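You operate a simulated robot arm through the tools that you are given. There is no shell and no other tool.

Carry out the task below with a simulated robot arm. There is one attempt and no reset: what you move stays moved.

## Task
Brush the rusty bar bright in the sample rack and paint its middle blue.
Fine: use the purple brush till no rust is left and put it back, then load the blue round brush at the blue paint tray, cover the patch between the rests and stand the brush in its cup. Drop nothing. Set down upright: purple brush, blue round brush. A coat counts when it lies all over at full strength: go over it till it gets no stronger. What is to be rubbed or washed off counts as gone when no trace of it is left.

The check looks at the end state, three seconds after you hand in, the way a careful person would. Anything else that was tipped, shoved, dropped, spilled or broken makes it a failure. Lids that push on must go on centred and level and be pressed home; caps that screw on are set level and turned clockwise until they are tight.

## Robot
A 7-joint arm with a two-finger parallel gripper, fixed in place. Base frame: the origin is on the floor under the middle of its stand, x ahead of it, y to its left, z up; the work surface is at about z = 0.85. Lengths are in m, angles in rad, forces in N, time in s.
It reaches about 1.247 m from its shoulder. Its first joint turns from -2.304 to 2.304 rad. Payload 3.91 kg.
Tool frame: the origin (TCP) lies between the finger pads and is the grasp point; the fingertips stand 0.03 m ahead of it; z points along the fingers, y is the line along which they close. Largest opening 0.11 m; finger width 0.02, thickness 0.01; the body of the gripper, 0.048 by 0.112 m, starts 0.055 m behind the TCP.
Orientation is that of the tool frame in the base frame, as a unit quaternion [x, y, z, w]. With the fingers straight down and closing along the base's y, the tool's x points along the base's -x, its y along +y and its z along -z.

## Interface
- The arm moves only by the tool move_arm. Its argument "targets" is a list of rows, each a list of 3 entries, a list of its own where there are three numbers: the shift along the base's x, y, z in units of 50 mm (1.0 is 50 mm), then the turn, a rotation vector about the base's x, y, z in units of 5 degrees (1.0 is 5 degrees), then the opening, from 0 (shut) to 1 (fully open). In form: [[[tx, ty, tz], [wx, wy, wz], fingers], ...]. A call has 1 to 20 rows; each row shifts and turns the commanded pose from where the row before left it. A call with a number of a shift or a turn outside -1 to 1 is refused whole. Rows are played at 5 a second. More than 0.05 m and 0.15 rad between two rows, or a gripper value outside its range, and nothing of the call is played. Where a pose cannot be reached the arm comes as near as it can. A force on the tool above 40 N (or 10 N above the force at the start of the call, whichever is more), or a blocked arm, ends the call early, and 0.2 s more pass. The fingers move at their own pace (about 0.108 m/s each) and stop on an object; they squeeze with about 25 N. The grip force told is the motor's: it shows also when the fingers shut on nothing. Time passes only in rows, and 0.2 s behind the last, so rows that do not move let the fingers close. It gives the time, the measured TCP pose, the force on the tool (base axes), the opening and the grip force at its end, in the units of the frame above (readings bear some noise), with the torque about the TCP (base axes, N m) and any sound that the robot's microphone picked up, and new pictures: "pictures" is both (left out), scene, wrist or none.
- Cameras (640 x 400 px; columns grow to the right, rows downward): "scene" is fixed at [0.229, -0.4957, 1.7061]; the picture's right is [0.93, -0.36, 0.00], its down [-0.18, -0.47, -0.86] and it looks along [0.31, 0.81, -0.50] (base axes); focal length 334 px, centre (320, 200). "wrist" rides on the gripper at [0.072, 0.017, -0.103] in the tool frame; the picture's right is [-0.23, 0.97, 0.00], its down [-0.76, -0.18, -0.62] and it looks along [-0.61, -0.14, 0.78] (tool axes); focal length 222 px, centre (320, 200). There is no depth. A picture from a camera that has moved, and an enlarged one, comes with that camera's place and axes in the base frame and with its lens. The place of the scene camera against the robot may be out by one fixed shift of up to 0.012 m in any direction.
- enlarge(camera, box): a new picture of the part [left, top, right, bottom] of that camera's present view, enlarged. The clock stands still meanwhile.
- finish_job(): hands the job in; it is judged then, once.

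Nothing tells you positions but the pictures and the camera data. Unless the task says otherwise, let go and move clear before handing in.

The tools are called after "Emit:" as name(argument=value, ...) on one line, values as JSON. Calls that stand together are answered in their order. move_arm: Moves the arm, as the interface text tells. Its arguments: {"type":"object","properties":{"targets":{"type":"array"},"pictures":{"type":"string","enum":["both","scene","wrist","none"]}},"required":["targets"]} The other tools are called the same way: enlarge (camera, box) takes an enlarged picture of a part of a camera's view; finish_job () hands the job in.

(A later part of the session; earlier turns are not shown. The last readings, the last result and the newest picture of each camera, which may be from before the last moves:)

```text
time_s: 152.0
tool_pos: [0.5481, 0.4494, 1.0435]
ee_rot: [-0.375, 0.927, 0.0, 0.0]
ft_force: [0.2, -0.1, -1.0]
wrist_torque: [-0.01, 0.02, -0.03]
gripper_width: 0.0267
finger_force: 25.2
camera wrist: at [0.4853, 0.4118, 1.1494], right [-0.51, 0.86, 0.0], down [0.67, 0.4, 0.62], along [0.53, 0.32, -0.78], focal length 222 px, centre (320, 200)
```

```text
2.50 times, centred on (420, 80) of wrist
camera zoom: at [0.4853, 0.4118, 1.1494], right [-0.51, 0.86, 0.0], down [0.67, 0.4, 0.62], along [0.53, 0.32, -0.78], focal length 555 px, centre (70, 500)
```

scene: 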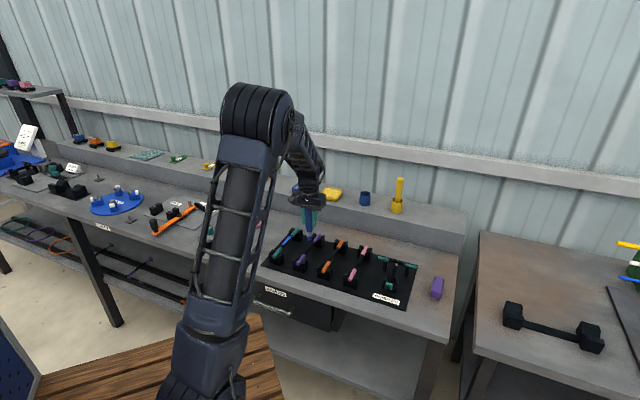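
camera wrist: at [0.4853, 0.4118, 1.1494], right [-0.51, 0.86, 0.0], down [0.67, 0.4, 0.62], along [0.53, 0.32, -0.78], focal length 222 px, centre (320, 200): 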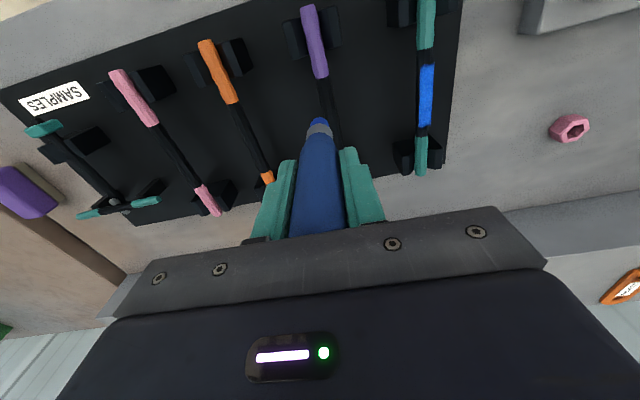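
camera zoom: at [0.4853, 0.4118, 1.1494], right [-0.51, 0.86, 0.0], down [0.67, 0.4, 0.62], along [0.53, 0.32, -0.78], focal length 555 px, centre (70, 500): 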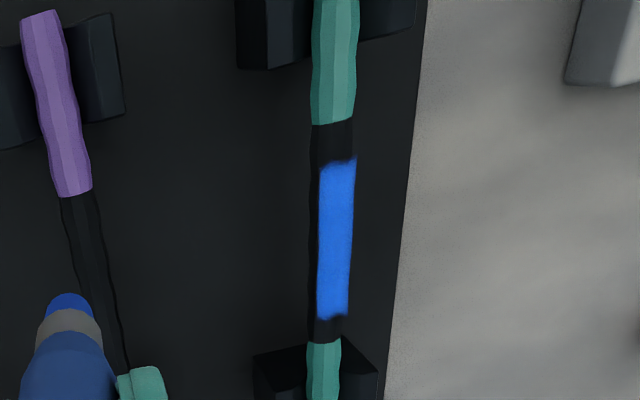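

The coat looks slightly brighter than before, so it may still be building. I'll reload the brush at the blue tray and go over it again.

Emit:
move_arm(targets=[[[0, 0.3, 0.5], [0, 0, 0], 0], [[0.16, 0.75, 0.4], [0, 0, 0], 0], [[0.16, 0.75, 0.1], [0, 0, 0], 0], [[0.16, 0.75, 0], [0, 0, 0], 0], [[0.16, 0.75, 0], [0, 0, 0], 0], [[0.16, 0.75, 0], [0, 0, 0], 0], [[0.16, 0.75, 0], [0, 0, 0], 0], [[0.2, 0.75, 0], [0, 0, 0], 0], [[0.2, 0.75, 0], [0, 0, 0], 0], [[0.15, 0.4, 0], [0, 0, 0], 0], [[0, 0, 0], [0, 0, 0], 0]], pictures="both")

Emit:
enlarge(camera="wrist", box=[240, 40, 400, 140])

Emit:
enlarge(camera="scene", box=[280, 140, 340, 210])

```text
time_s: 154.4
tool_pos: [0.6234, 0.7846, 1.0956]
ee_rot: [-0.375, 0.927, 0.001, 0.0]
ft_force: [-1.0, -0.1, -1.4]
wrist_torque: [0.0, 0.01, -0.02]
gripper_width: 0.027
finger_force: 24.6
camera wrist: at [0.5598, 0.7456, 1.2002], right [-0.51, 0.86, 0.0], down [0.67, 0.4, 0.62], along [0.53, 0.32, -0.78], focal length 222 px, centre (320, 200)
```

scene: 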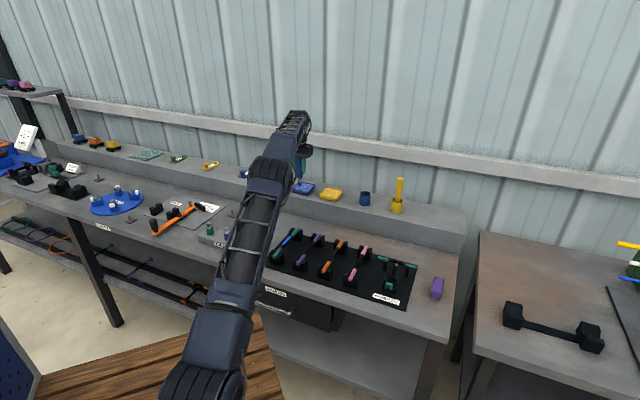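
wrist: 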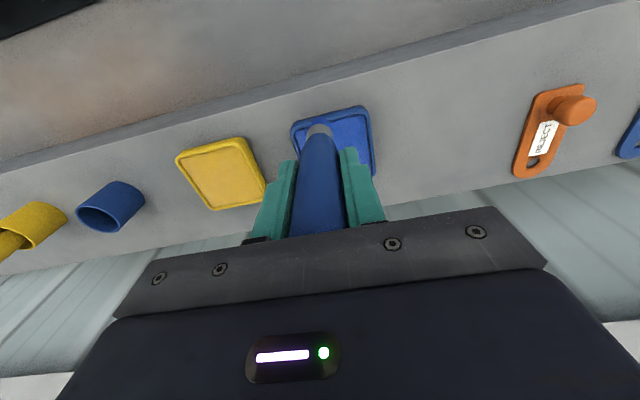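

```text
4.00 times, centred on (320, 90) of wrist
camera zoom: at [0.5598, 0.7456, 1.2002], right [-0.51, 0.86, 0.0], down [0.67, 0.4, 0.62], along [0.53, 0.32, -0.78], focal length 888 px, centre (320, 640)
```

zoom: 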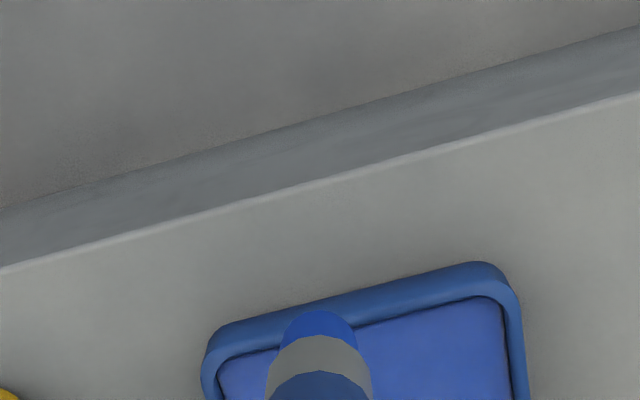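

```text
5.71 times, centred on (310, 175) of scene
camera zoom: at [0.229, -0.4957, 1.7061], right [0.93, -0.36, 0.0], down [-0.18, -0.47, -0.86], along [0.31, 0.81, -0.5], focal length 1906 px, centre (377, 343)
```

zoom: 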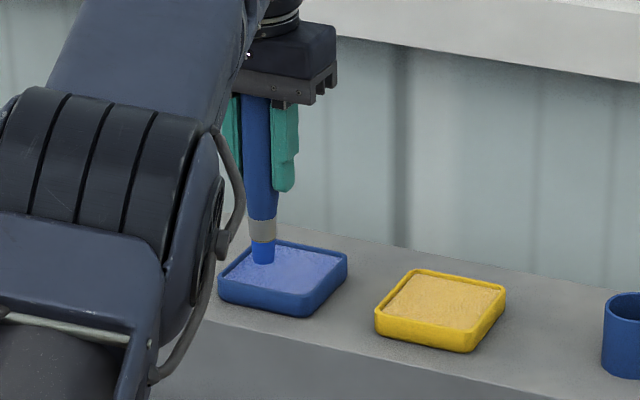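

Emit:
move_arm(targets=[[[0.1, 0.15, -0.1], [0, 0, 0], 0], [[0.1, 0.15, -0.15], [0, 0, 0], 0], [[0.1, 0.15, -0.1], [0, 0, 0], 0], [[0, 0, -0.1], [0, 0, 0], 0], [[0, 0, 0], [0, 0, 0], 0]], pictures="scene")

Emit:
enlarge(camera="scene", box=[280, 150, 330, 210])

```text
time_s: 155.6
tool_pos: [0.6399, 0.8069, 1.0715]
ee_rot: [-0.374, 0.927, 0.0, 0.0]
ft_force: [-0.3, 0.6, -0.5]
wrist_torque: [0.01, 0.03, -0.02]
gripper_width: 0.0268
finger_force: 25.3
```

scene: 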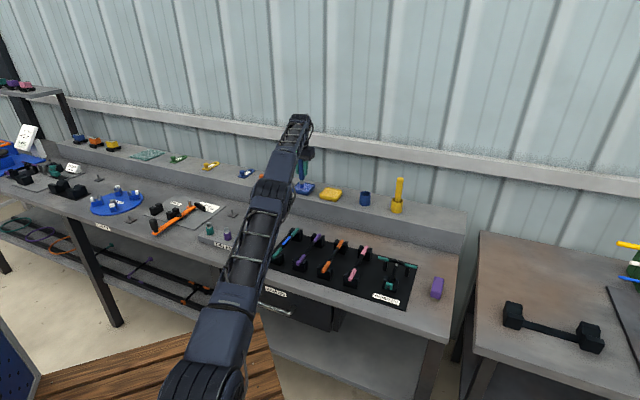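

```text
6.67 times, centred on (305, 180) of scene
camera zoom: at [0.229, -0.4957, 1.7061], right [0.93, -0.36, 0.0], down [-0.18, -0.47, -0.86], along [0.31, 0.81, -0.5], focal length 2223 px, centre (420, 333)
```

zoom: 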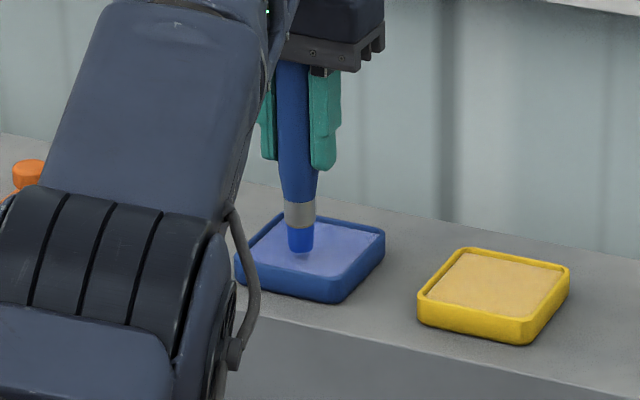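

Emit:
move_arm(targets=[[[0, 0, -0.06], [0, 0, 0], 0], [[0, 0, -0.04], [0, 0, 0], 0], [[0, 0, 0], [0, 0, 0], 0]], pictures="none")

Emit:
move_arm(targets=[[[0, 0, -0.03], [0, 0, 0], 0], [[0, 0, 0], [0, 0, 0], 0]], pictures="none")

```text
time_s: 156.4
tool_pos: [0.6406, 0.8057, 1.0672]
ee_rot: [-0.375, 0.927, -0.001, 0.001]
ft_force: [0.1, -0.5, -0.6]
wrist_torque: [0.02, -0.05, 0.03]
gripper_width: 0.0268
finger_force: 25.1
```

```text
time_s: 157.0
tool_pos: [0.6395, 0.8063, 1.0653]
ee_rot: [-0.375, 0.927, 0.0, -0.001]
ft_force: [0.2, 0.4, -0.1]
wrist_torque: [0.01, -0.03, -0.01]
gripper_width: 0.027
finger_force: 24.6
```

Emit:
move_arm(targets=[[[0, 0, -0.03], [0, 0, 0], 0], [[0, 0, 0], [0, 0, 0], 0]], pictures="none")

Emit:
move_arm(targets=[[[0, 0, -0.02], [0, 0, 0], 0], [[0, 0, 0], [0, 0, 0], 0]], pictures="none")

```text
time_s: 157.6
tool_pos: [0.6397, 0.8055, 1.0641]
ee_rot: [-0.375, 0.927, 0.0, 0.0]
ft_force: [-1.0, -0.4, -0.4]
wrist_torque: [0.0, 0.0, 0.03]
gripper_width: 0.0266
finger_force: 24.7
```

```text
time_s: 158.2
tool_pos: [0.6394, 0.8059, 1.063]
ee_rot: [-0.374, 0.927, 0.001, 0.001]
ft_force: [-0.3, 0.2, 3.3]
wrist_torque: [-0.02, 0.03, -0.02]
gripper_width: 0.027
finger_force: 25.2
```

Touching the pad lightly. I'll press slightly more, wait a moment, and lift off.

Emit:
move_arm(targets=[[[0, 0, -0.012], [0, 0, 0], 0], [[0, 0, 0], [0, 0, 0], 0], [[0, 0, 0], [0, 0, 0], 0], [[0, 0, 0], [0, 0, 0], 0], [[0, 0, 0], [0, 0, 0], 0]], pictures="none")

Emit:
move_arm(targets=[[[0, 0, 0.05], [0, 0, 0], 0], [[0, 0, 0.1], [0, 0, 0], 0], [[0, 0, 0.25], [0, 0, 0], 0], [[-0.2, -0.2, 0.25], [0, 0, 0], 0], [[-0.4, -0.5, 0.15], [0, 0, 0], 0], [[-0.4, -0.65, 0], [0, 0, 0], 0], [[-0.4, -0.65, 0], [0, 0, 0], 0], [[-0.4, -0.65, 0], [0, 0, 0], 0], [[0, 0, 0], [0, 0, 0], 0]], pictures="both")

Emit:
enlarge(camera="scene", box=[250, 140, 350, 220])

```text
time_s: 159.4
tool_pos: [0.6399, 0.8053, 1.0628]
ee_rot: [-0.375, 0.927, -0.001, 0.0]
ft_force: [2.3, 0.1, 10.3]
wrist_torque: [0.01, -0.34, 0.01]
gripper_width: 0.0266
finger_force: 25.6
```

```text
time_s: 161.4
tool_pos: [0.5488, 0.6728, 1.102]
ee_rot: [-0.375, 0.927, -0.001, -0.001]
ft_force: [-0.1, -0.5, -0.8]
wrist_torque: [0.04, 0.0, 0.0]
gripper_width: 0.0269
finger_force: 24.8
camera wrist: at [0.4851, 0.6342, 1.2071], right [-0.51, 0.86, 0.0], down [0.67, 0.4, 0.62], along [0.53, 0.32, -0.78], focal length 222 px, centre (320, 200)
```

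scene: 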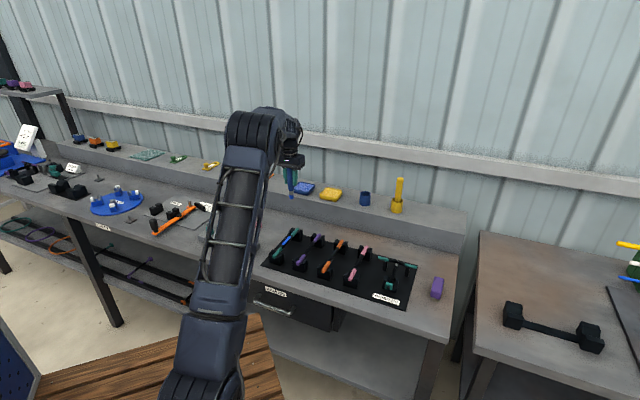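
wrist: 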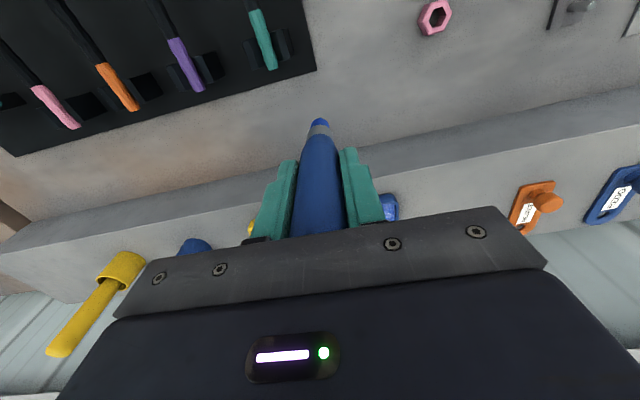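

```text
5.00 times, centred on (300, 180) of scene
camera zoom: at [0.229, -0.4957, 1.7061], right [0.93, -0.36, 0.0], down [-0.18, -0.47, -0.86], along [0.31, 0.81, -0.5], focal length 1667 px, centre (420, 300)
```

zoom: 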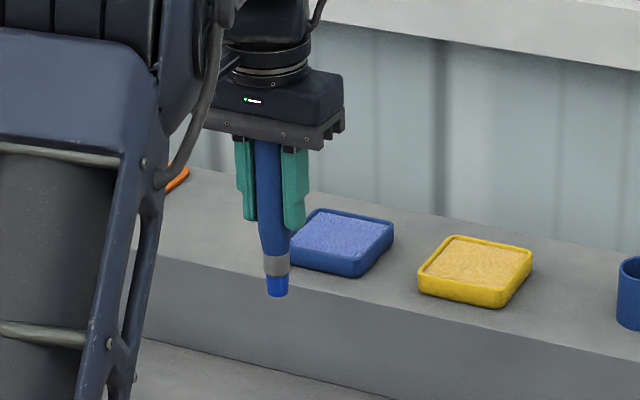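

Emit:
move_arm(targets=[[[-0.327, -0.664, -0.3], [0, 0, 0], 0], [[-0.327, -0.664, -0.5], [0, 0, 0], 0], [[-0.327, -0.664, -0.5], [0, 0, 0], 0], [[-0.327, -0.664, -0.4], [0, 0, 0], 0], [[0, 0, -0.2], [0, 0, 0], 0], [[0, 0, -0.1], [0, 0, 0], 0], [[0, 0, 0], [0, 0, 0], 0]], pictures="scene")

Emit:
enlarge(camera="scene", box=[265, 215, 315, 260])

```text
time_s: 163.0
tool_pos: [0.4841, 0.542, 1.0025]
ee_rot: [-0.374, 0.927, 0.001, 0.0]
ft_force: [-0.6, -0.5, 0.1]
wrist_torque: [0.0, -0.02, 0.01]
gripper_width: 0.0267
finger_force: 24.9
```

scene: 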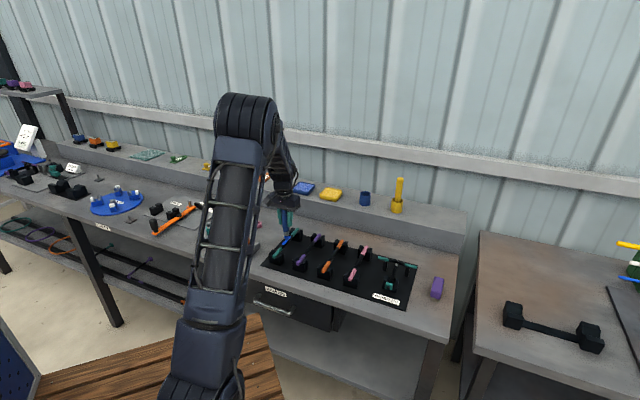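

```text
8.89 times, centred on (290, 238) of scene
camera zoom: at [0.229, -0.4957, 1.7061], right [0.93, -0.36, 0.0], down [-0.18, -0.47, -0.86], along [0.31, 0.81, -0.5], focal length 2964 px, centre (587, -133)
```

zoom: 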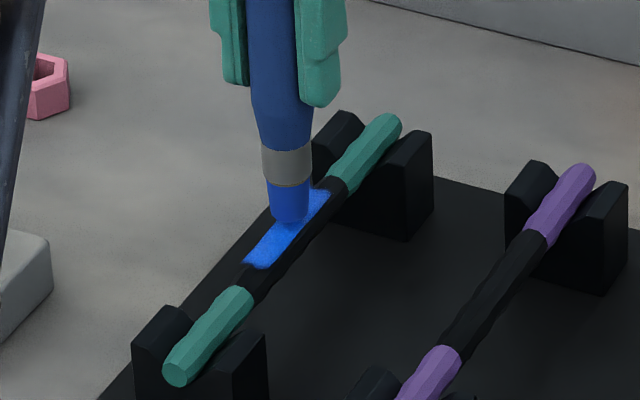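

Emit:
move_arm(targets=[[[0.012, -0.012, -0.06], [0, 0, 0], 0], [[0, 0, -0.04], [0, 0, 0], 0], [[0, 0, 0], [0, 0, 0], 0]], pictures="none")

```text
time_s: 163.8
tool_pos: [0.483, 0.5412, 0.9975]
ee_rot: [-0.375, 0.927, 0.001, 0.0]
ft_force: [0.1, 0.4, -1.3]
wrist_torque: [0.0, -0.05, 0.0]
gripper_width: 0.027
finger_force: 25.3
```

Emit:
move_arm(targets=[[[0, 0, -0.03], [0, 0, 0], 0], [[0, 0, 0], [0, 0, 0], 0]], pictures="none")

```text
time_s: 164.4
tool_pos: [0.4838, 0.5396, 0.9971]
ee_rot: [-0.375, 0.927, 0.0, 0.0]
ft_force: [0.5, 1.1, -0.5]
wrist_torque: [0.02, 0.0, -0.03]
gripper_width: 0.027
finger_force: 25.3
```

Emit:
move_arm(targets=[[[0, 0, -0.03], [0, 0, 0], 0], [[0, 0, 0], [0, 0, 0], 0]], pictures="none")

```text
time_s: 165.0
tool_pos: [0.4847, 0.5409, 0.9954]
ee_rot: [-0.375, 0.927, 0.001, 0.0]
ft_force: [-0.1, -1.1, 8.1]
wrist_torque: [-0.01, 0.07, -0.03]
gripper_width: 0.0269
finger_force: 25.4
```

Good contact at 8 N. Now more passes.

Emit:
move_arm(targets=[[[0.11, 0.11, 0], [0, 0, 0], 0], [[0.11, 0.11, 0], [0, 0, 0], 0], [[0.11, 0.11, 0], [0, 0, 0], 0], [[0.11, 0.11, 0], [0, 0, 0], 0], [[0.03, 0.03, 0], [0, 0, 0], 0], [[-0.11, -0.11, 0], [0, 0, 0], 0], [[-0.11, -0.11, 0], [0, 0, 0], 0], [[-0.11, -0.11, 0], [0, 0, 0], 0], [[-0.11, -0.11, 0], [0, 0, 0], 0], [[-0.11, -0.11, 0], [0, 0, 0], 0], [[-0.11, -0.11, 0], [0, 0, 0], 0], [[-0.11, -0.11, 0], [0, 0, 0], 0], [[-0.11, -0.11, 0], [0, 0, 0], 0], [[-0.06, -0.06, 0], [0, 0, 0], 0], [[0, 0, 0], [0, 0, 0], 0]], pictures="none")

```text
time_s: 168.2
tool_pos: [0.461, 0.5155, 0.9961]
ee_rot: [-0.374, 0.928, 0.0, 0.0]
ft_force: [4.0, 3.5, 18.6]
wrist_torque: [0.42, -0.4, -0.05]
gripper_width: 0.0269
finger_force: 25.6
```

Emit:
move_arm(targets=[[[0.03, -0.03, 0], [0, 0, 0], 0], [[0.11, 0.11, -0.001], [0, 0, 0], 0], [[0.11, 0.11, -0.001], [0, 0, 0], 0], [[0.11, 0.11, -0.001], [0, 0, 0], 0], [[0.11, 0.11, -0.001], [0, 0, 0], 0], [[0.11, 0.11, -0.001], [0, 0, 0], 0], [[0.11, 0.11, -0.001], [0, 0, 0], 0], [[0.11, 0.11, -0.001], [0, 0, 0], 0], [[0.11, 0.11, -0.001], [0, 0, 0], 0], [[0.06, 0.06, 0], [0, 0, 0], 0], [[0, 0, 0], [0, 0, 0], 0]], pictures="none")

```text
time_s: 170.6
tool_pos: [0.5092, 0.5633, 0.9943]
ee_rot: [-0.375, 0.927, 0.0, 0.0]
ft_force: [-6.3, -2.8, 26.7]
wrist_torque: [-0.23, 0.65, 0.04]
gripper_width: 0.0271
finger_force: 24.7
```

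Emit:
move_arm(targets=[[[-0.06, 0.06, 0.016], [0, 0, 0], 0], [[-0.11, -0.11, 0], [0, 0, 0], 0], [[-0.11, -0.11, 0], [0, 0, 0], 0], [[-0.11, -0.11, 0], [0, 0, 0], 0], [[-0.11, -0.11, 0], [0, 0, 0], 0], [[-0.11, -0.11, 0], [0, 0, 0], 0], [[-0.11, -0.11, 0], [0, 0, 0], 0], [[-0.11, -0.11, 0], [0, 0, 0], 0], [[-0.11, -0.11, 0], [0, 0, 0], 0], [[-0.06, -0.06, 0], [0, 0, 0], 0], [[0, 0, 0], [0, 0, 0], 0]], pictures="none")

```text
time_s: 173.0
tool_pos: [0.4576, 0.5175, 0.9947]
ee_rot: [-0.375, 0.927, 0.0, 0.001]
ft_force: [6.8, 5.1, 31.0]
wrist_torque: [0.43, -0.63, -0.01]
gripper_width: 0.0268
finger_force: 24.9
```

Emit:
move_arm(targets=[[[0.03, -0.03, 0.02], [0, 0, 0], 0], [[0.03, -0.03, 0], [0, 0, 0], 0]], pictures="none")

```text
time_s: 173.6
tool_pos: [0.4612, 0.5137, 0.9946]
ee_rot: [-0.375, 0.927, -0.001, -0.001]
ft_force: [-6.7, 3.9, 23.2]
wrist_torque: [0.46, 0.78, 0.04]
gripper_width: 0.027
finger_force: 24.9
```

Emit:
move_arm(targets=[[[0, 0, 0.012], [0, 0, 0], 0], [[0.11, 0.11, 0], [0, 0, 0], 0], [[0.11, 0.11, 0], [0, 0, 0], 0], [[0.11, 0.11, 0], [0, 0, 0], 0], [[0.11, 0.11, 0], [0, 0, 0], 0], [[0.11, 0.11, 0], [0, 0, 0], 0], [[0.11, 0.11, 0], [0, 0, 0], 0], [[0.11, 0.11, 0], [0, 0, 0], 0], [[0.11, 0.11, 0], [0, 0, 0], 0], [[0.06, 0.06, 0], [0, 0, 0], 0], [[0, 0, 0], [0, 0, 0], 0]], pictures="scene")

Emit:
enlarge(camera="scene", box=[265, 215, 315, 260])

```text
time_s: 176.0
tool_pos: [0.5098, 0.5623, 0.9962]
ee_rot: [-0.374, 0.927, 0.0, 0.0]
ft_force: [-0.2, -0.5, -0.3]
wrist_torque: [0.01, 0.01, -0.01]
gripper_width: 0.0265
finger_force: 25.2
```

scene: 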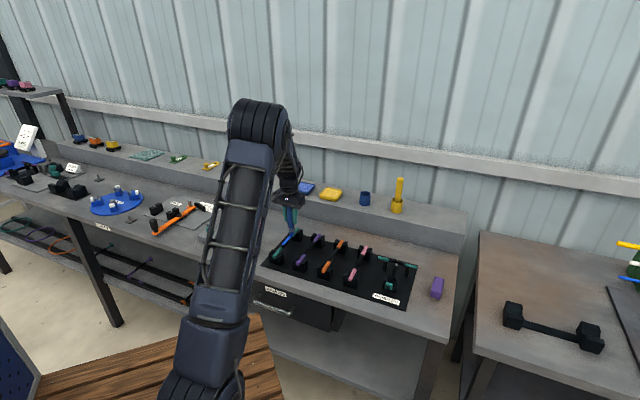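

```text
8.89 times, centred on (290, 238) of scene
camera zoom: at [0.229, -0.4957, 1.7061], right [0.93, -0.36, 0.0], down [-0.18, -0.47, -0.86], along [0.31, 0.81, -0.5], focal length 2964 px, centre (587, -133)
```

zoom: 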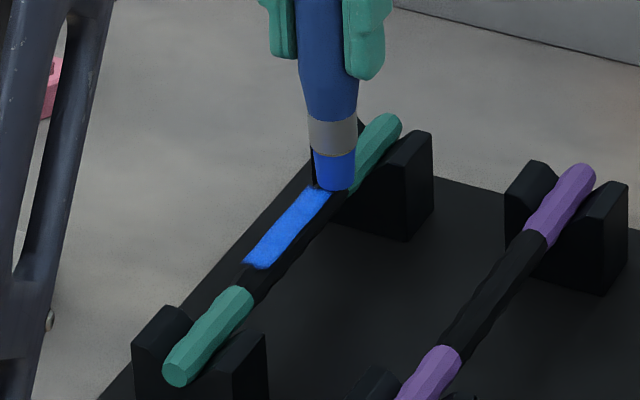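

Lifting off to compare the coat again.

Emit:
move_arm(targets=[[[0, 0, 0.3], [0, 0, 0], 0], [[0, 0, 0.5], [0, 0, 0], 0], [[0.3, -0.6, 0.2], [0, 0, 0], 0], [[0.3, -0.7, 0], [0, 0, 0], 0], [[0.1, -0.6, 0], [0, 0, 0], 0], [[0, 0, 0], [0, 0, 0], 0]], pictures="both")

Emit:
enlarge(camera="wrist", box=[385, 45, 425, 130])

Emit:
enlarge(camera="scene", box=[280, 230, 305, 252])

Emit:
enlarge(camera="scene", box=[280, 170, 350, 260])

```text
time_s: 177.4
tool_pos: [0.5434, 0.4665, 1.0479]
ee_rot: [-0.374, 0.927, 0.0, 0.0]
ft_force: [-0.4, 0.4, -1.0]
wrist_torque: [0.01, 0.03, 0.01]
gripper_width: 0.0269
finger_force: 24.6
camera wrist: at [0.4806, 0.4285, 1.151], right [-0.51, 0.86, 0.0], down [0.67, 0.4, 0.62], along [0.53, 0.32, -0.78], focal length 222 px, centre (320, 200)
```

scene: 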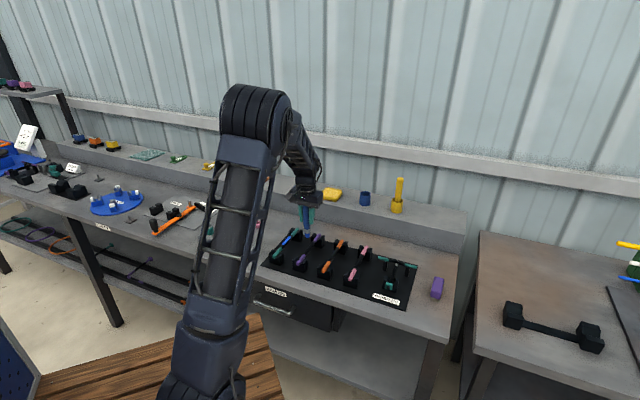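
wrist: 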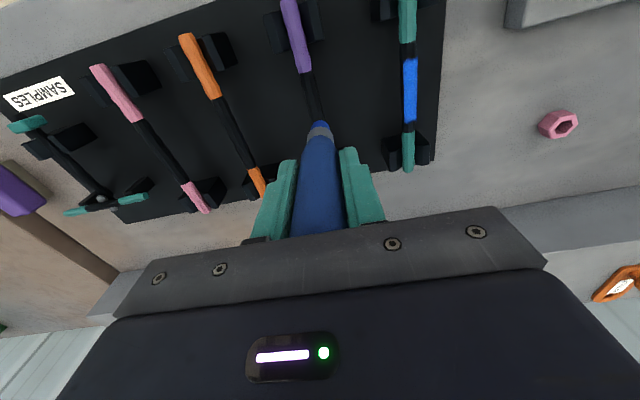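

```text
4.71 times, centred on (405, 88) of wrist
camera zoom: at [0.4806, 0.4285, 1.151], right [-0.51, 0.86, 0.0], down [0.67, 0.4, 0.62], along [0.53, 0.32, -0.78], focal length 1045 px, centre (-80, 729)
```

zoom: 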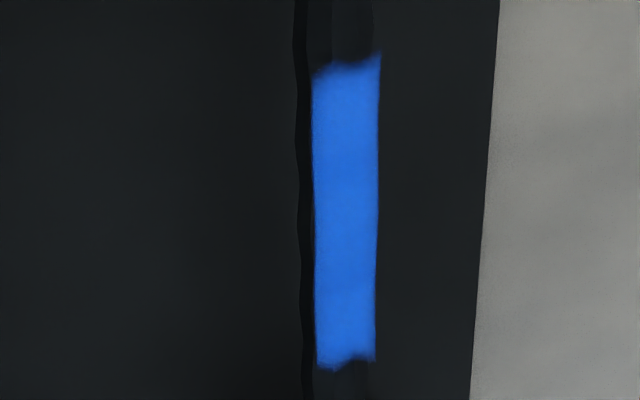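

```text
16.00 times, centred on (292, 241) of scene
camera zoom: at [0.229, -0.4957, 1.7061], right [0.93, -0.36, 0.0], down [-0.18, -0.47, -0.86], along [0.31, 0.81, -0.5], focal length 5335 px, centre (760, -456)
```

zoom: 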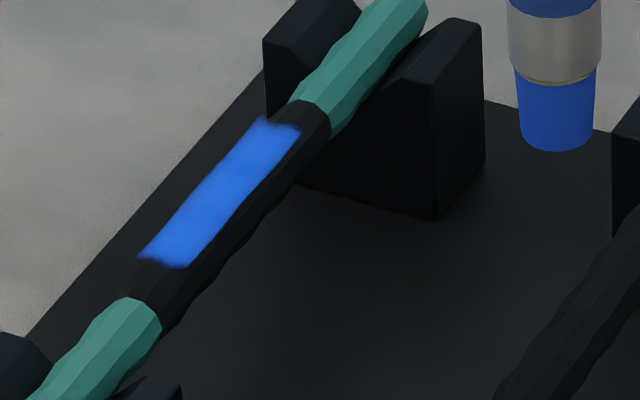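

```text
4.44 times, centred on (315, 215) of scene
camera zoom: at [0.229, -0.4957, 1.7061], right [0.93, -0.36, 0.0], down [-0.18, -0.47, -0.86], along [0.31, 0.81, -0.5], focal length 1482 px, centre (342, 133)
```

zoom: 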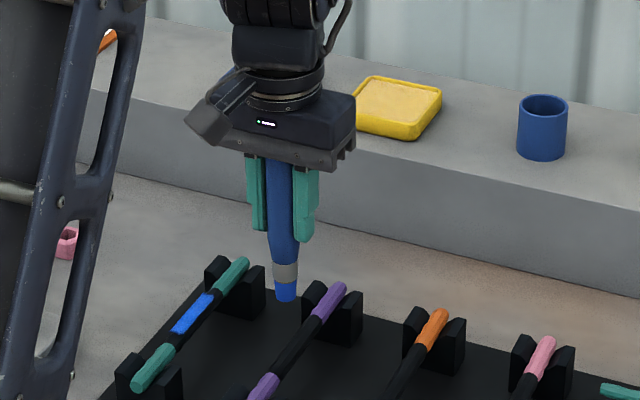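

The coat now matches the previous look exactly, so it's at full strength, and the bar hasn't moved. Now I'll carry the blue brush back toward its cup.

Emit:
move_arm(targets=[[[0, 0, 0.5], [0, 0, 0], 0], [[0.2, 0.1, 0.6], [0, 0, 0], 0], [[0.6, 0.2, 0.24], [0, 0, 0], 0], [[0.73, 0.24, 0], [0, 0, 0], 0], [[0.73, 0.24, 0], [0, 0, 0], 0], [[0.73, 0.24, 0], [0, 0, 0], 0], [[0.73, 0.24, 0], [0, 0, 0], 0], [[0.73, 0.24, 0], [0, 0, 0], 0], [[0.5, 0.2, 0], [0, 0, 0], 0], [[0.2, 0.1, 0], [0, 0, 0], 0], [[0, 0, 0], [0, 0, 0], 0]], pictures="both")

Emit:
enlarge(camera="wrist", box=[220, 80, 420, 205])

Emit:
enlarge(camera="scene", box=[320, 130, 420, 220])

```text
time_s: 179.8
tool_pos: [0.8017, 0.5572, 1.1142]
ee_rot: [-0.374, 0.927, -0.001, 0.001]
ft_force: [-0.1, -0.6, -0.6]
wrist_torque: [-0.06, -0.02, -0.03]
gripper_width: 0.0269
finger_force: 24.8
camera wrist: at [0.7388, 0.5198, 1.2197], right [-0.51, 0.86, 0.0], down [0.67, 0.4, 0.62], along [0.53, 0.32, -0.78], focal length 222 px, centre (320, 200)
```

scene: 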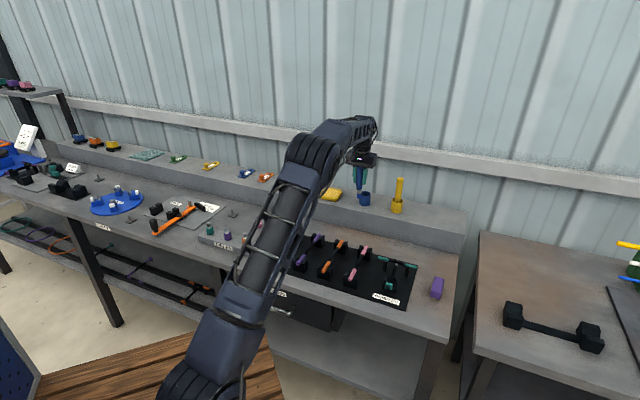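
wrist: 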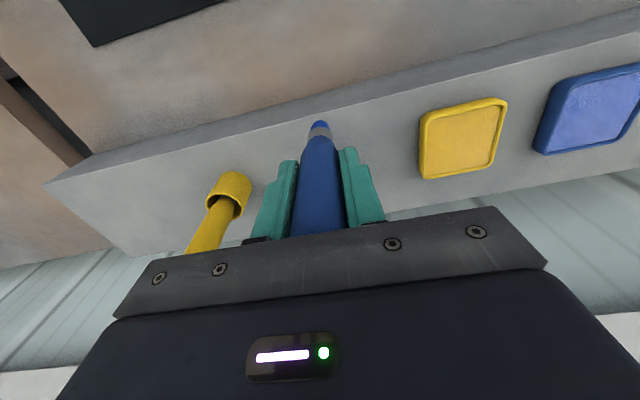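

```text
3.20 times, centred on (320, 142) of wrist
camera zoom: at [0.7388, 0.5198, 1.2197], right [-0.51, 0.86, 0.0], down [0.67, 0.4, 0.62], along [0.53, 0.32, -0.78], focal length 711 px, centre (320, 384)
```

zoom: 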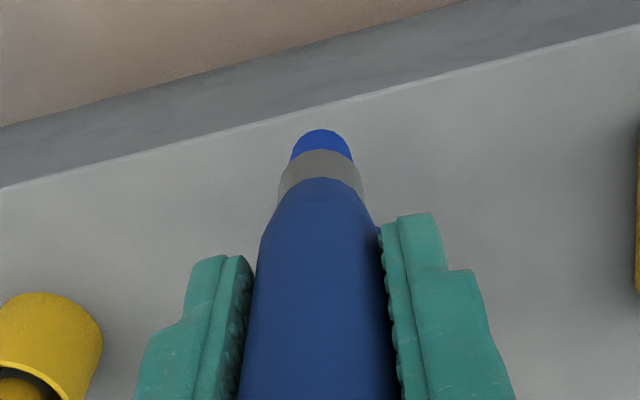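

```text
4.44 times, centred on (370, 175) of scene
camera zoom: at [0.229, -0.4957, 1.7061], right [0.93, -0.36, 0.0], down [-0.18, -0.47, -0.86], along [0.31, 0.81, -0.5], focal length 1482 px, centre (98, 311)
```

zoom: 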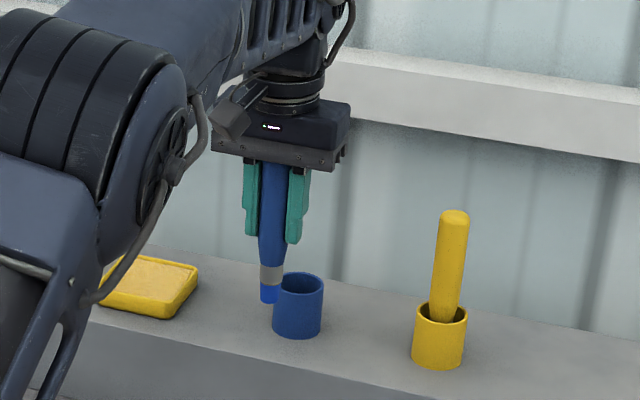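

The brush leans about 2.5° forward in the grip. I'll tilt the gripper slightly to bring it upright, then move over the cup and check.

Emit:
move_arm(targets=[[[0, 0, 0], [-0.174, 0.18, 0], 0], [[0, 0, 0], [-0.173, 0.18, 0], 0], [[0.4, 0.35, 0], [0, 0, 0], 0], [[0.5, 0.4, 0], [0, 0, 0], 0], [[0.3, 0.28, 0], [0, 0, 0], 0], [[0, 0, 0], [0, 0, 0], 0]], pictures="both")

Emit:
enlarge(camera="wrist", box=[220, 80, 420, 205])

Emit:
enlarge(camera="scene", box=[330, 140, 420, 220])

```text
time_s: 181.2
tool_pos: [0.8621, 0.6082, 1.1144]
ee_rot: [-0.375, 0.927, -0.009, -0.021]
ft_force: [-0.1, -0.1, -1.0]
wrist_torque: [-0.03, 0.01, 0.03]
gripper_width: 0.027
finger_force: 25.6
camera wrist: at [0.8014, 0.5743, 1.2222], right [-0.51, 0.86, -0.01], down [0.69, 0.42, 0.59], along [0.51, 0.3, -0.81], focal length 222 px, centre (320, 200)
```

scene: 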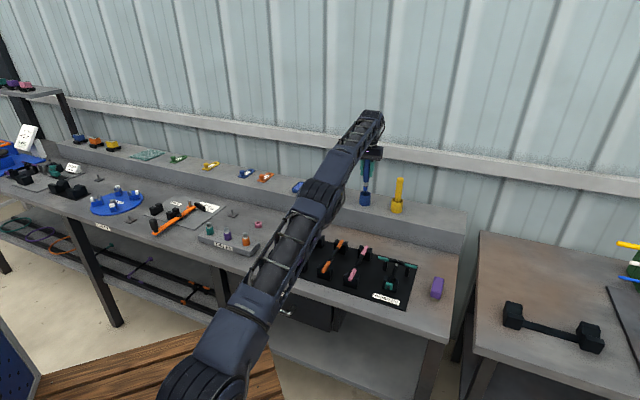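
wrist: 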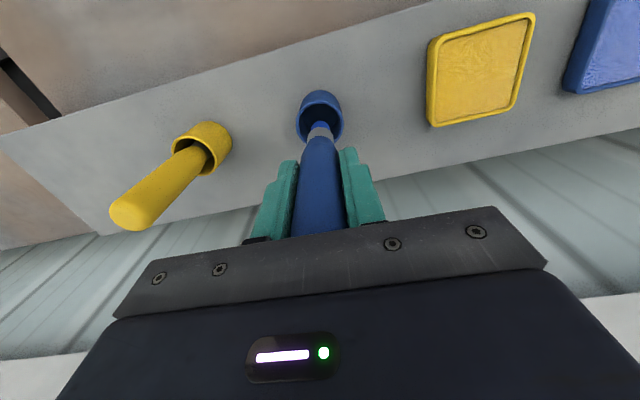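

```text
3.20 times, centred on (320, 142) of wrist
camera zoom: at [0.8014, 0.5743, 1.2222], right [-0.51, 0.86, -0.01], down [0.69, 0.42, 0.59], along [0.51, 0.3, -0.81], focal length 711 px, centre (320, 384)
```

zoom: 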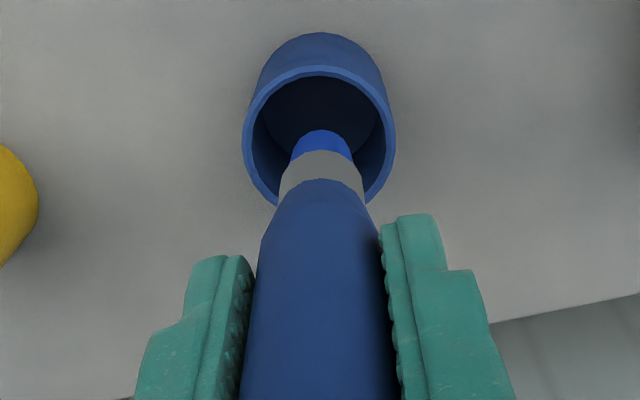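

```text
5.00 times, centred on (375, 180) of scene
camera zoom: at [0.229, -0.4957, 1.7061], right [0.93, -0.36, 0.0], down [-0.18, -0.47, -0.86], along [0.31, 0.81, -0.5], focal length 1667 px, centre (45, 300)
```

zoom: 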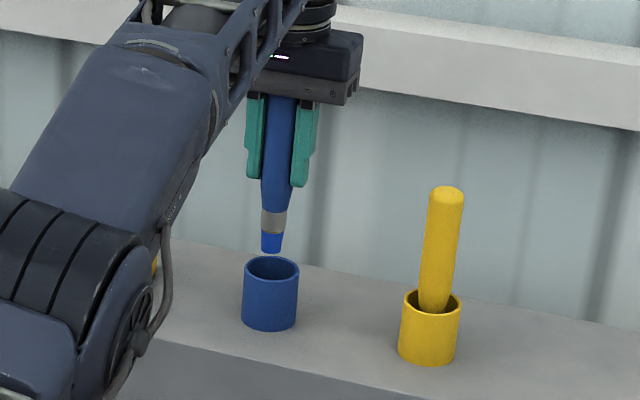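

The brush now hangs vertical and lined up with the cup. Lowering slowly into it.

Emit:
move_arm(targets=[[[0.03, 0.03, -0.2], [0, 0, 0], 0], [[0, 0, -0.3], [0, 0, 0], 0], [[0, 0, -0.3], [0, 0, 0], 0], [[0, 0, -0.15], [0, 0, 0], 0], [[0, 0, 0], [0, 0, 0], 0]], pictures="both")

Emit:
enlarge(camera="wrist", box=[220, 80, 420, 205])

Emit:
enlarge(camera="scene", box=[330, 140, 420, 220])

```text
time_s: 182.4
tool_pos: [0.8648, 0.6117, 1.0654]
ee_rot: [-0.374, 0.927, -0.009, -0.02]
ft_force: [0.7, -0.1, 0.8]
wrist_torque: [0.01, -0.01, 0.02]
gripper_width: 0.0271
finger_force: 25.1
camera wrist: at [0.8038, 0.576, 1.1741], right [-0.51, 0.86, -0.01], down [0.69, 0.42, 0.59], along [0.51, 0.3, -0.81], focal length 222 px, centre (320, 200)
```

scene: 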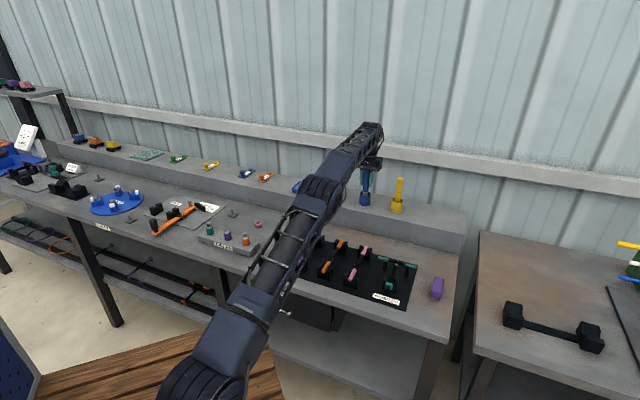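
wrist: 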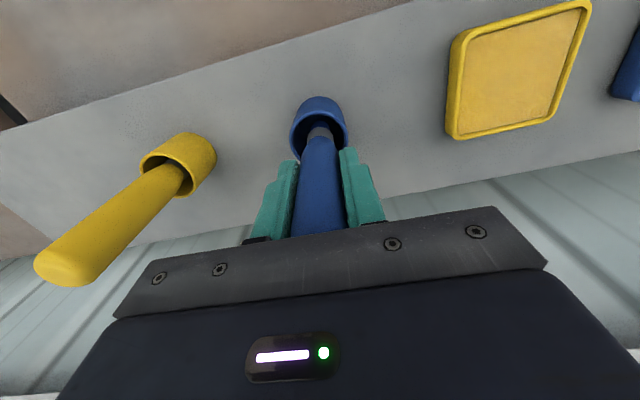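

```text
3.20 times, centred on (320, 142) of wrist
camera zoom: at [0.8038, 0.576, 1.1741], right [-0.51, 0.86, -0.01], down [0.69, 0.42, 0.59], along [0.51, 0.3, -0.81], focal length 711 px, centre (320, 384)
```

zoom: 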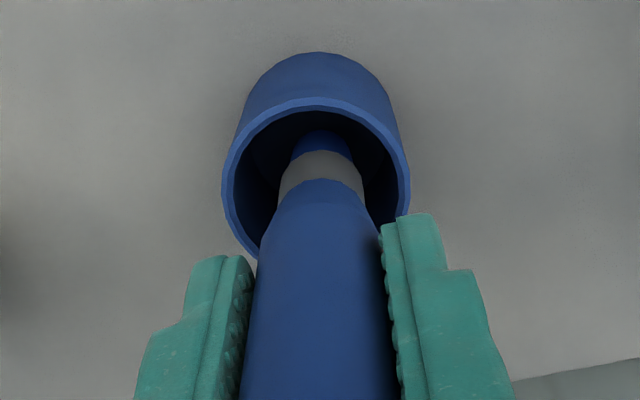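

```text
5.00 times, centred on (375, 180) of scene
camera zoom: at [0.229, -0.4957, 1.7061], right [0.93, -0.36, 0.0], down [-0.18, -0.47, -0.86], along [0.31, 0.81, -0.5], focal length 1667 px, centre (45, 300)
```

zoom: 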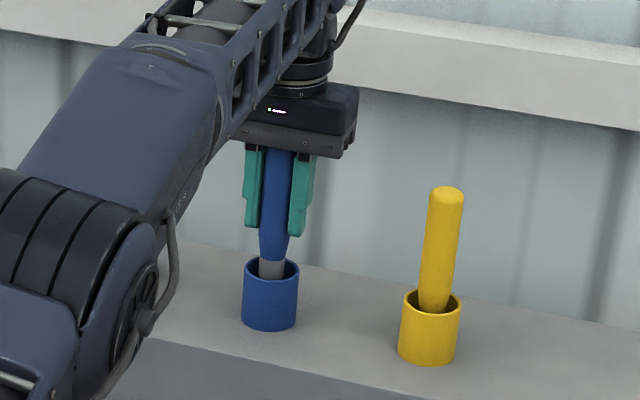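

The tip is inside the cup, well centred. Continuing down in small steps to feel the floor.

Emit:
move_arm(targets=[[[0, 0, -0.12], [0, 0, 0], 0], [[0, 0, -0.1], [0, 0, 0], 0], [[0, 0, 0], [0, 0, 0], 0]], pictures="none")

Emit:
move_arm(targets=[[[0, 0, -0.04], [0, 0, 0], 0], [[0, 0, 0], [0, 0, 0], 0]], pictures="none")

```text
time_s: 183.2
tool_pos: [0.8637, 0.609, 1.0549]
ee_rot: [-0.374, 0.927, -0.008, -0.021]
ft_force: [0.5, -0.2, -0.1]
wrist_torque: [0.0, 0.04, 0.01]
gripper_width: 0.0269
finger_force: 24.9
```

```text
time_s: 183.8
tool_pos: [0.863, 0.6101, 1.0533]
ee_rot: [-0.375, 0.927, -0.008, -0.021]
ft_force: [0.0, -0.1, 0.1]
wrist_torque: [0.02, 0.0, 0.02]
gripper_width: 0.027
finger_force: 25.5
```

Emit:
move_arm(targets=[[[0, 0, -0.04], [0, 0, 0], 0], [[0, 0, 0], [0, 0, 0], 0]], pictures="none")

Emit:
move_arm(targets=[[[0, 0, -0.03], [0, 0, 0], 0], [[0, 0, 0], [0, 0, 0], 0]], pictures="none")

```text
time_s: 184.4
tool_pos: [0.8632, 0.6086, 1.0522]
ee_rot: [-0.375, 0.927, -0.008, -0.021]
ft_force: [-0.3, -0.5, -0.1]
wrist_torque: [0.0, 0.03, -0.03]
gripper_width: 0.0269
finger_force: 24.8
```

```text
time_s: 185.0
tool_pos: [0.8639, 0.61, 1.0494]
ee_rot: [-0.375, 0.927, -0.008, -0.02]
ft_force: [-0.2, 0.1, -0.7]
wrist_torque: [0.0, 0.0, 0.04]
gripper_width: 0.0273
finger_force: 24.8
```

Emit:
move_arm(targets=[[[0, 0, -0.025], [0, 0, 0], 0], [[0, 0, 0], [0, 0, 0], 0]], pictures="none")

```text
time_s: 185.6
tool_pos: [0.8633, 0.6106, 1.0493]
ee_rot: [-0.375, 0.927, -0.009, -0.021]
ft_force: [0.1, -0.2, 4.1]
wrist_torque: [-0.01, -0.13, -0.03]
gripper_width: 0.0267
finger_force: 24.8
```

Contact with the cup floor (4 N). I'll press a touch to seat it flat, then check the pictures before releasing.

Emit:
move_arm(targets=[[[0, 0, -0.008], [0, 0, 0], 0], [[0, 0, 0], [0, 0, 0], 0]], pictures="both")

Emit:
enlarge(camera="wrist", box=[220, 80, 420, 205])

Emit:
enlarge(camera="scene", box=[330, 140, 420, 220])

```text
time_s: 186.2
tool_pos: [0.863, 0.6103, 1.0493]
ee_rot: [-0.375, 0.927, -0.008, -0.019]
ft_force: [2.9, 2.6, 8.5]
wrist_torque: [0.21, -0.33, -0.01]
gripper_width: 0.0269
finger_force: 25.2
camera wrist: at [0.8029, 0.575, 1.1567], right [-0.51, 0.86, -0.01], down [0.69, 0.42, 0.59], along [0.51, 0.3, -0.81], focal length 222 px, centre (320, 200)
```

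scene: 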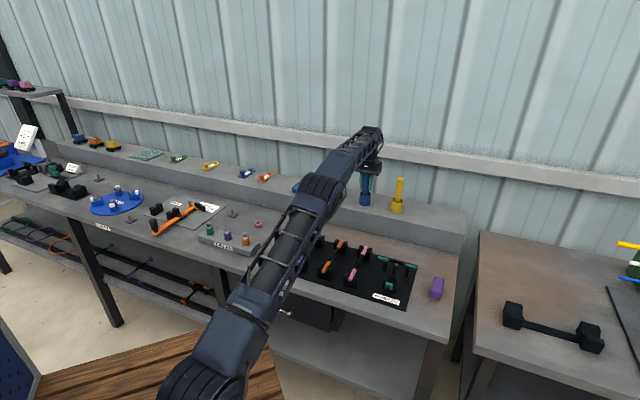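
wrist: 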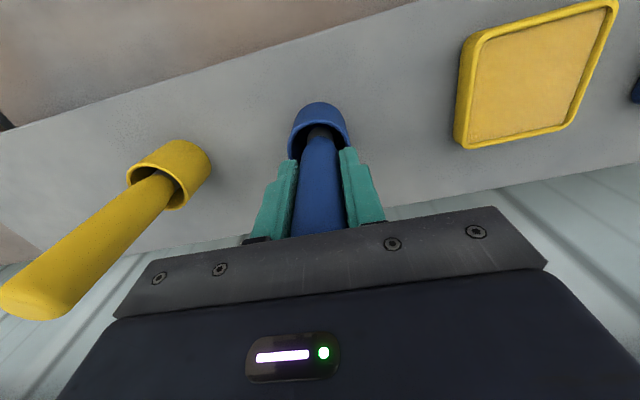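

```text
3.20 times, centred on (320, 142) of wrist
camera zoom: at [0.8029, 0.575, 1.1567], right [-0.51, 0.86, -0.01], down [0.69, 0.42, 0.59], along [0.51, 0.3, -0.81], focal length 711 px, centre (320, 384)
```

zoom: 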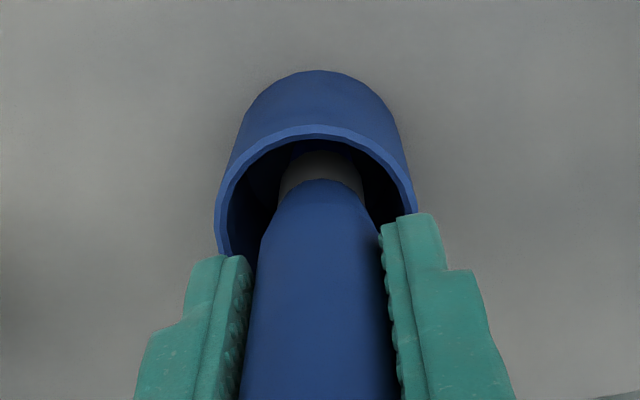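

```text
5.00 times, centred on (375, 180) of scene
camera zoom: at [0.229, -0.4957, 1.7061], right [0.93, -0.36, 0.0], down [-0.18, -0.47, -0.86], along [0.31, 0.81, -0.5], focal length 1667 px, centre (45, 300)
```

zoom: 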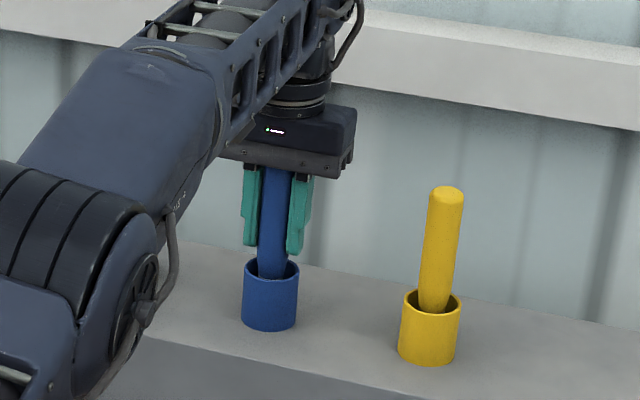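

Emit:
move_arm(targets=[[[0.006, 0.006, 0.008], [0, 0, 0], 0], [[0, 0, 0], [0, 0, 0], 0]], pictures="none")

```text
time_s: 186.8
tool_pos: [0.8633, 0.6107, 1.0484]
ee_rot: [-0.375, 0.927, -0.008, -0.021]
ft_force: [0.1, -2.8, 10.2]
wrist_torque: [-0.2, -0.1, -0.01]
gripper_width: 0.027
finger_force: 25.0
```

Emit:
move_arm(targets=[[[0, 0, 0.008], [0, 0, 0], 0], [[0, 0, 0], [0, 0, 0], 0]], pictures="none")

```text
time_s: 187.4
tool_pos: [0.8628, 0.6111, 1.0481]
ee_rot: [-0.374, 0.927, -0.009, -0.02]
ft_force: [0.7, -3.0, 7.4]
wrist_torque: [-0.23, -0.07, -0.01]
gripper_width: 0.0267
finger_force: 25.2
```

Emit:
move_arm(targets=[[[0, -0.006, 0.01], [0, 0, 0], 0], [[0, 0, 0], [0, 0, 0], 0]], pictures="none")

```text
time_s: 188.0
tool_pos: [0.8632, 0.6099, 1.0483]
ee_rot: [-0.374, 0.927, -0.008, -0.021]
ft_force: [1.6, 1.5, 6.1]
wrist_torque: [0.19, -0.15, 0.03]
gripper_width: 0.0268
finger_force: 24.7
```

Emit:
move_arm(targets=[[[0.002, 0.002, 0.008], [0, 0, 0], 0], [[0, 0, 0], [0, 0, 0], 0]], pictures="none")

```text
time_s: 188.6
tool_pos: [0.8642, 0.6103, 1.0486]
ee_rot: [-0.375, 0.927, -0.007, -0.019]
ft_force: [-0.9, 1.2, 2.3]
wrist_torque: [0.09, 0.08, 0.05]
gripper_width: 0.0267
finger_force: 24.6
```

Forces are nearly zero. Opening the fingers gradually, then checking before moving away.

Emit:
move_arm(targets=[[[0, 0, 0], [0, 0, 0], 0.26], [[0, 0, 0], [0, 0, 0], 0.28], [[0, 0, 0], [0, 0, 0], 0.31], [[0, 0, 0], [0, 0, 0], 0.36], [[0, 0, 0], [0, 0, 0], 0.42], [[0, 0, 0], [0, 0, 0], 0.5], [[0, 0, 0], [0, 0, 0], 0.6], [[0, 0, 0], [0, 0, 0], 0.6]], pictures="both")

Emit:
enlarge(camera="wrist", box=[220, 80, 420, 205])

Emit:
enlarge(camera="scene", box=[330, 140, 420, 220])

```text
time_s: 190.4
tool_pos: [0.8643, 0.6108, 1.0488]
ee_rot: [-0.374, 0.927, -0.009, -0.02]
ft_force: [-0.8, -0.1, 2.2]
wrist_torque: [0.01, 0.03, 0.0]
gripper_width: 0.066
finger_force: 0.1
camera wrist: at [0.8035, 0.5753, 1.157], right [-0.51, 0.86, -0.01], down [0.69, 0.42, 0.59], along [0.51, 0.3, -0.81], focal length 222 px, centre (320, 200)
```

scene: 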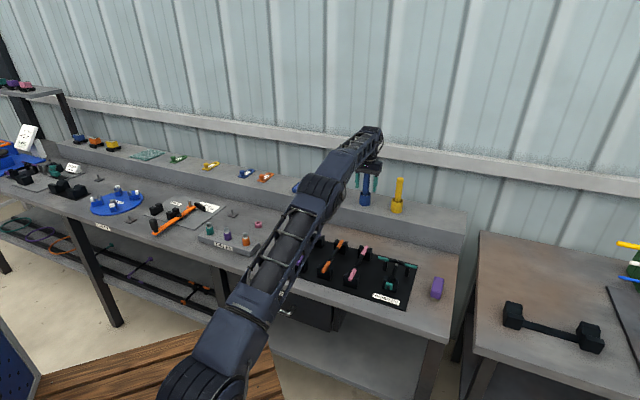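
wrist: 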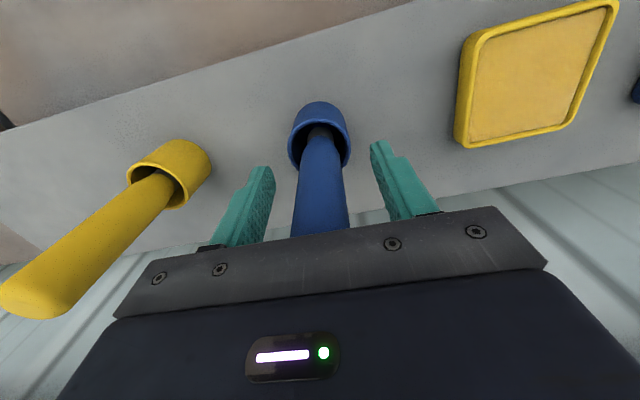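

```text
3.20 times, centred on (320, 142) of wrist
camera zoom: at [0.8035, 0.5753, 1.157], right [-0.51, 0.86, -0.01], down [0.69, 0.42, 0.59], along [0.51, 0.3, -0.81], focal length 711 px, centre (320, 384)
```

zoom: 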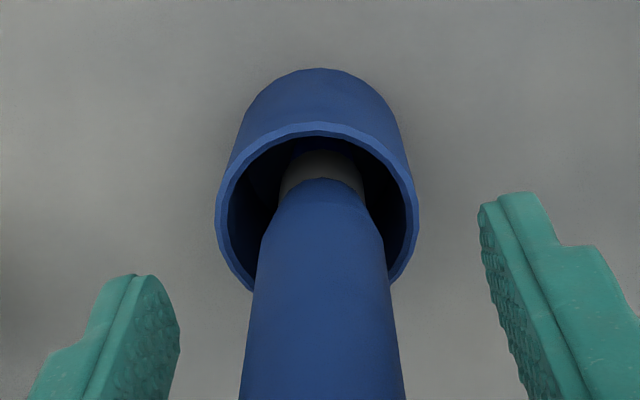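

```text
5.00 times, centred on (375, 180) of scene
camera zoom: at [0.229, -0.4957, 1.7061], right [0.93, -0.36, 0.0], down [-0.18, -0.47, -0.86], along [0.31, 0.81, -0.5], focal length 1667 px, centre (45, 300)
```

zoom: 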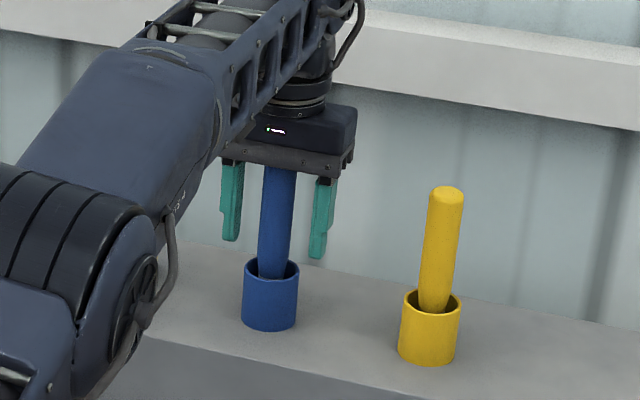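

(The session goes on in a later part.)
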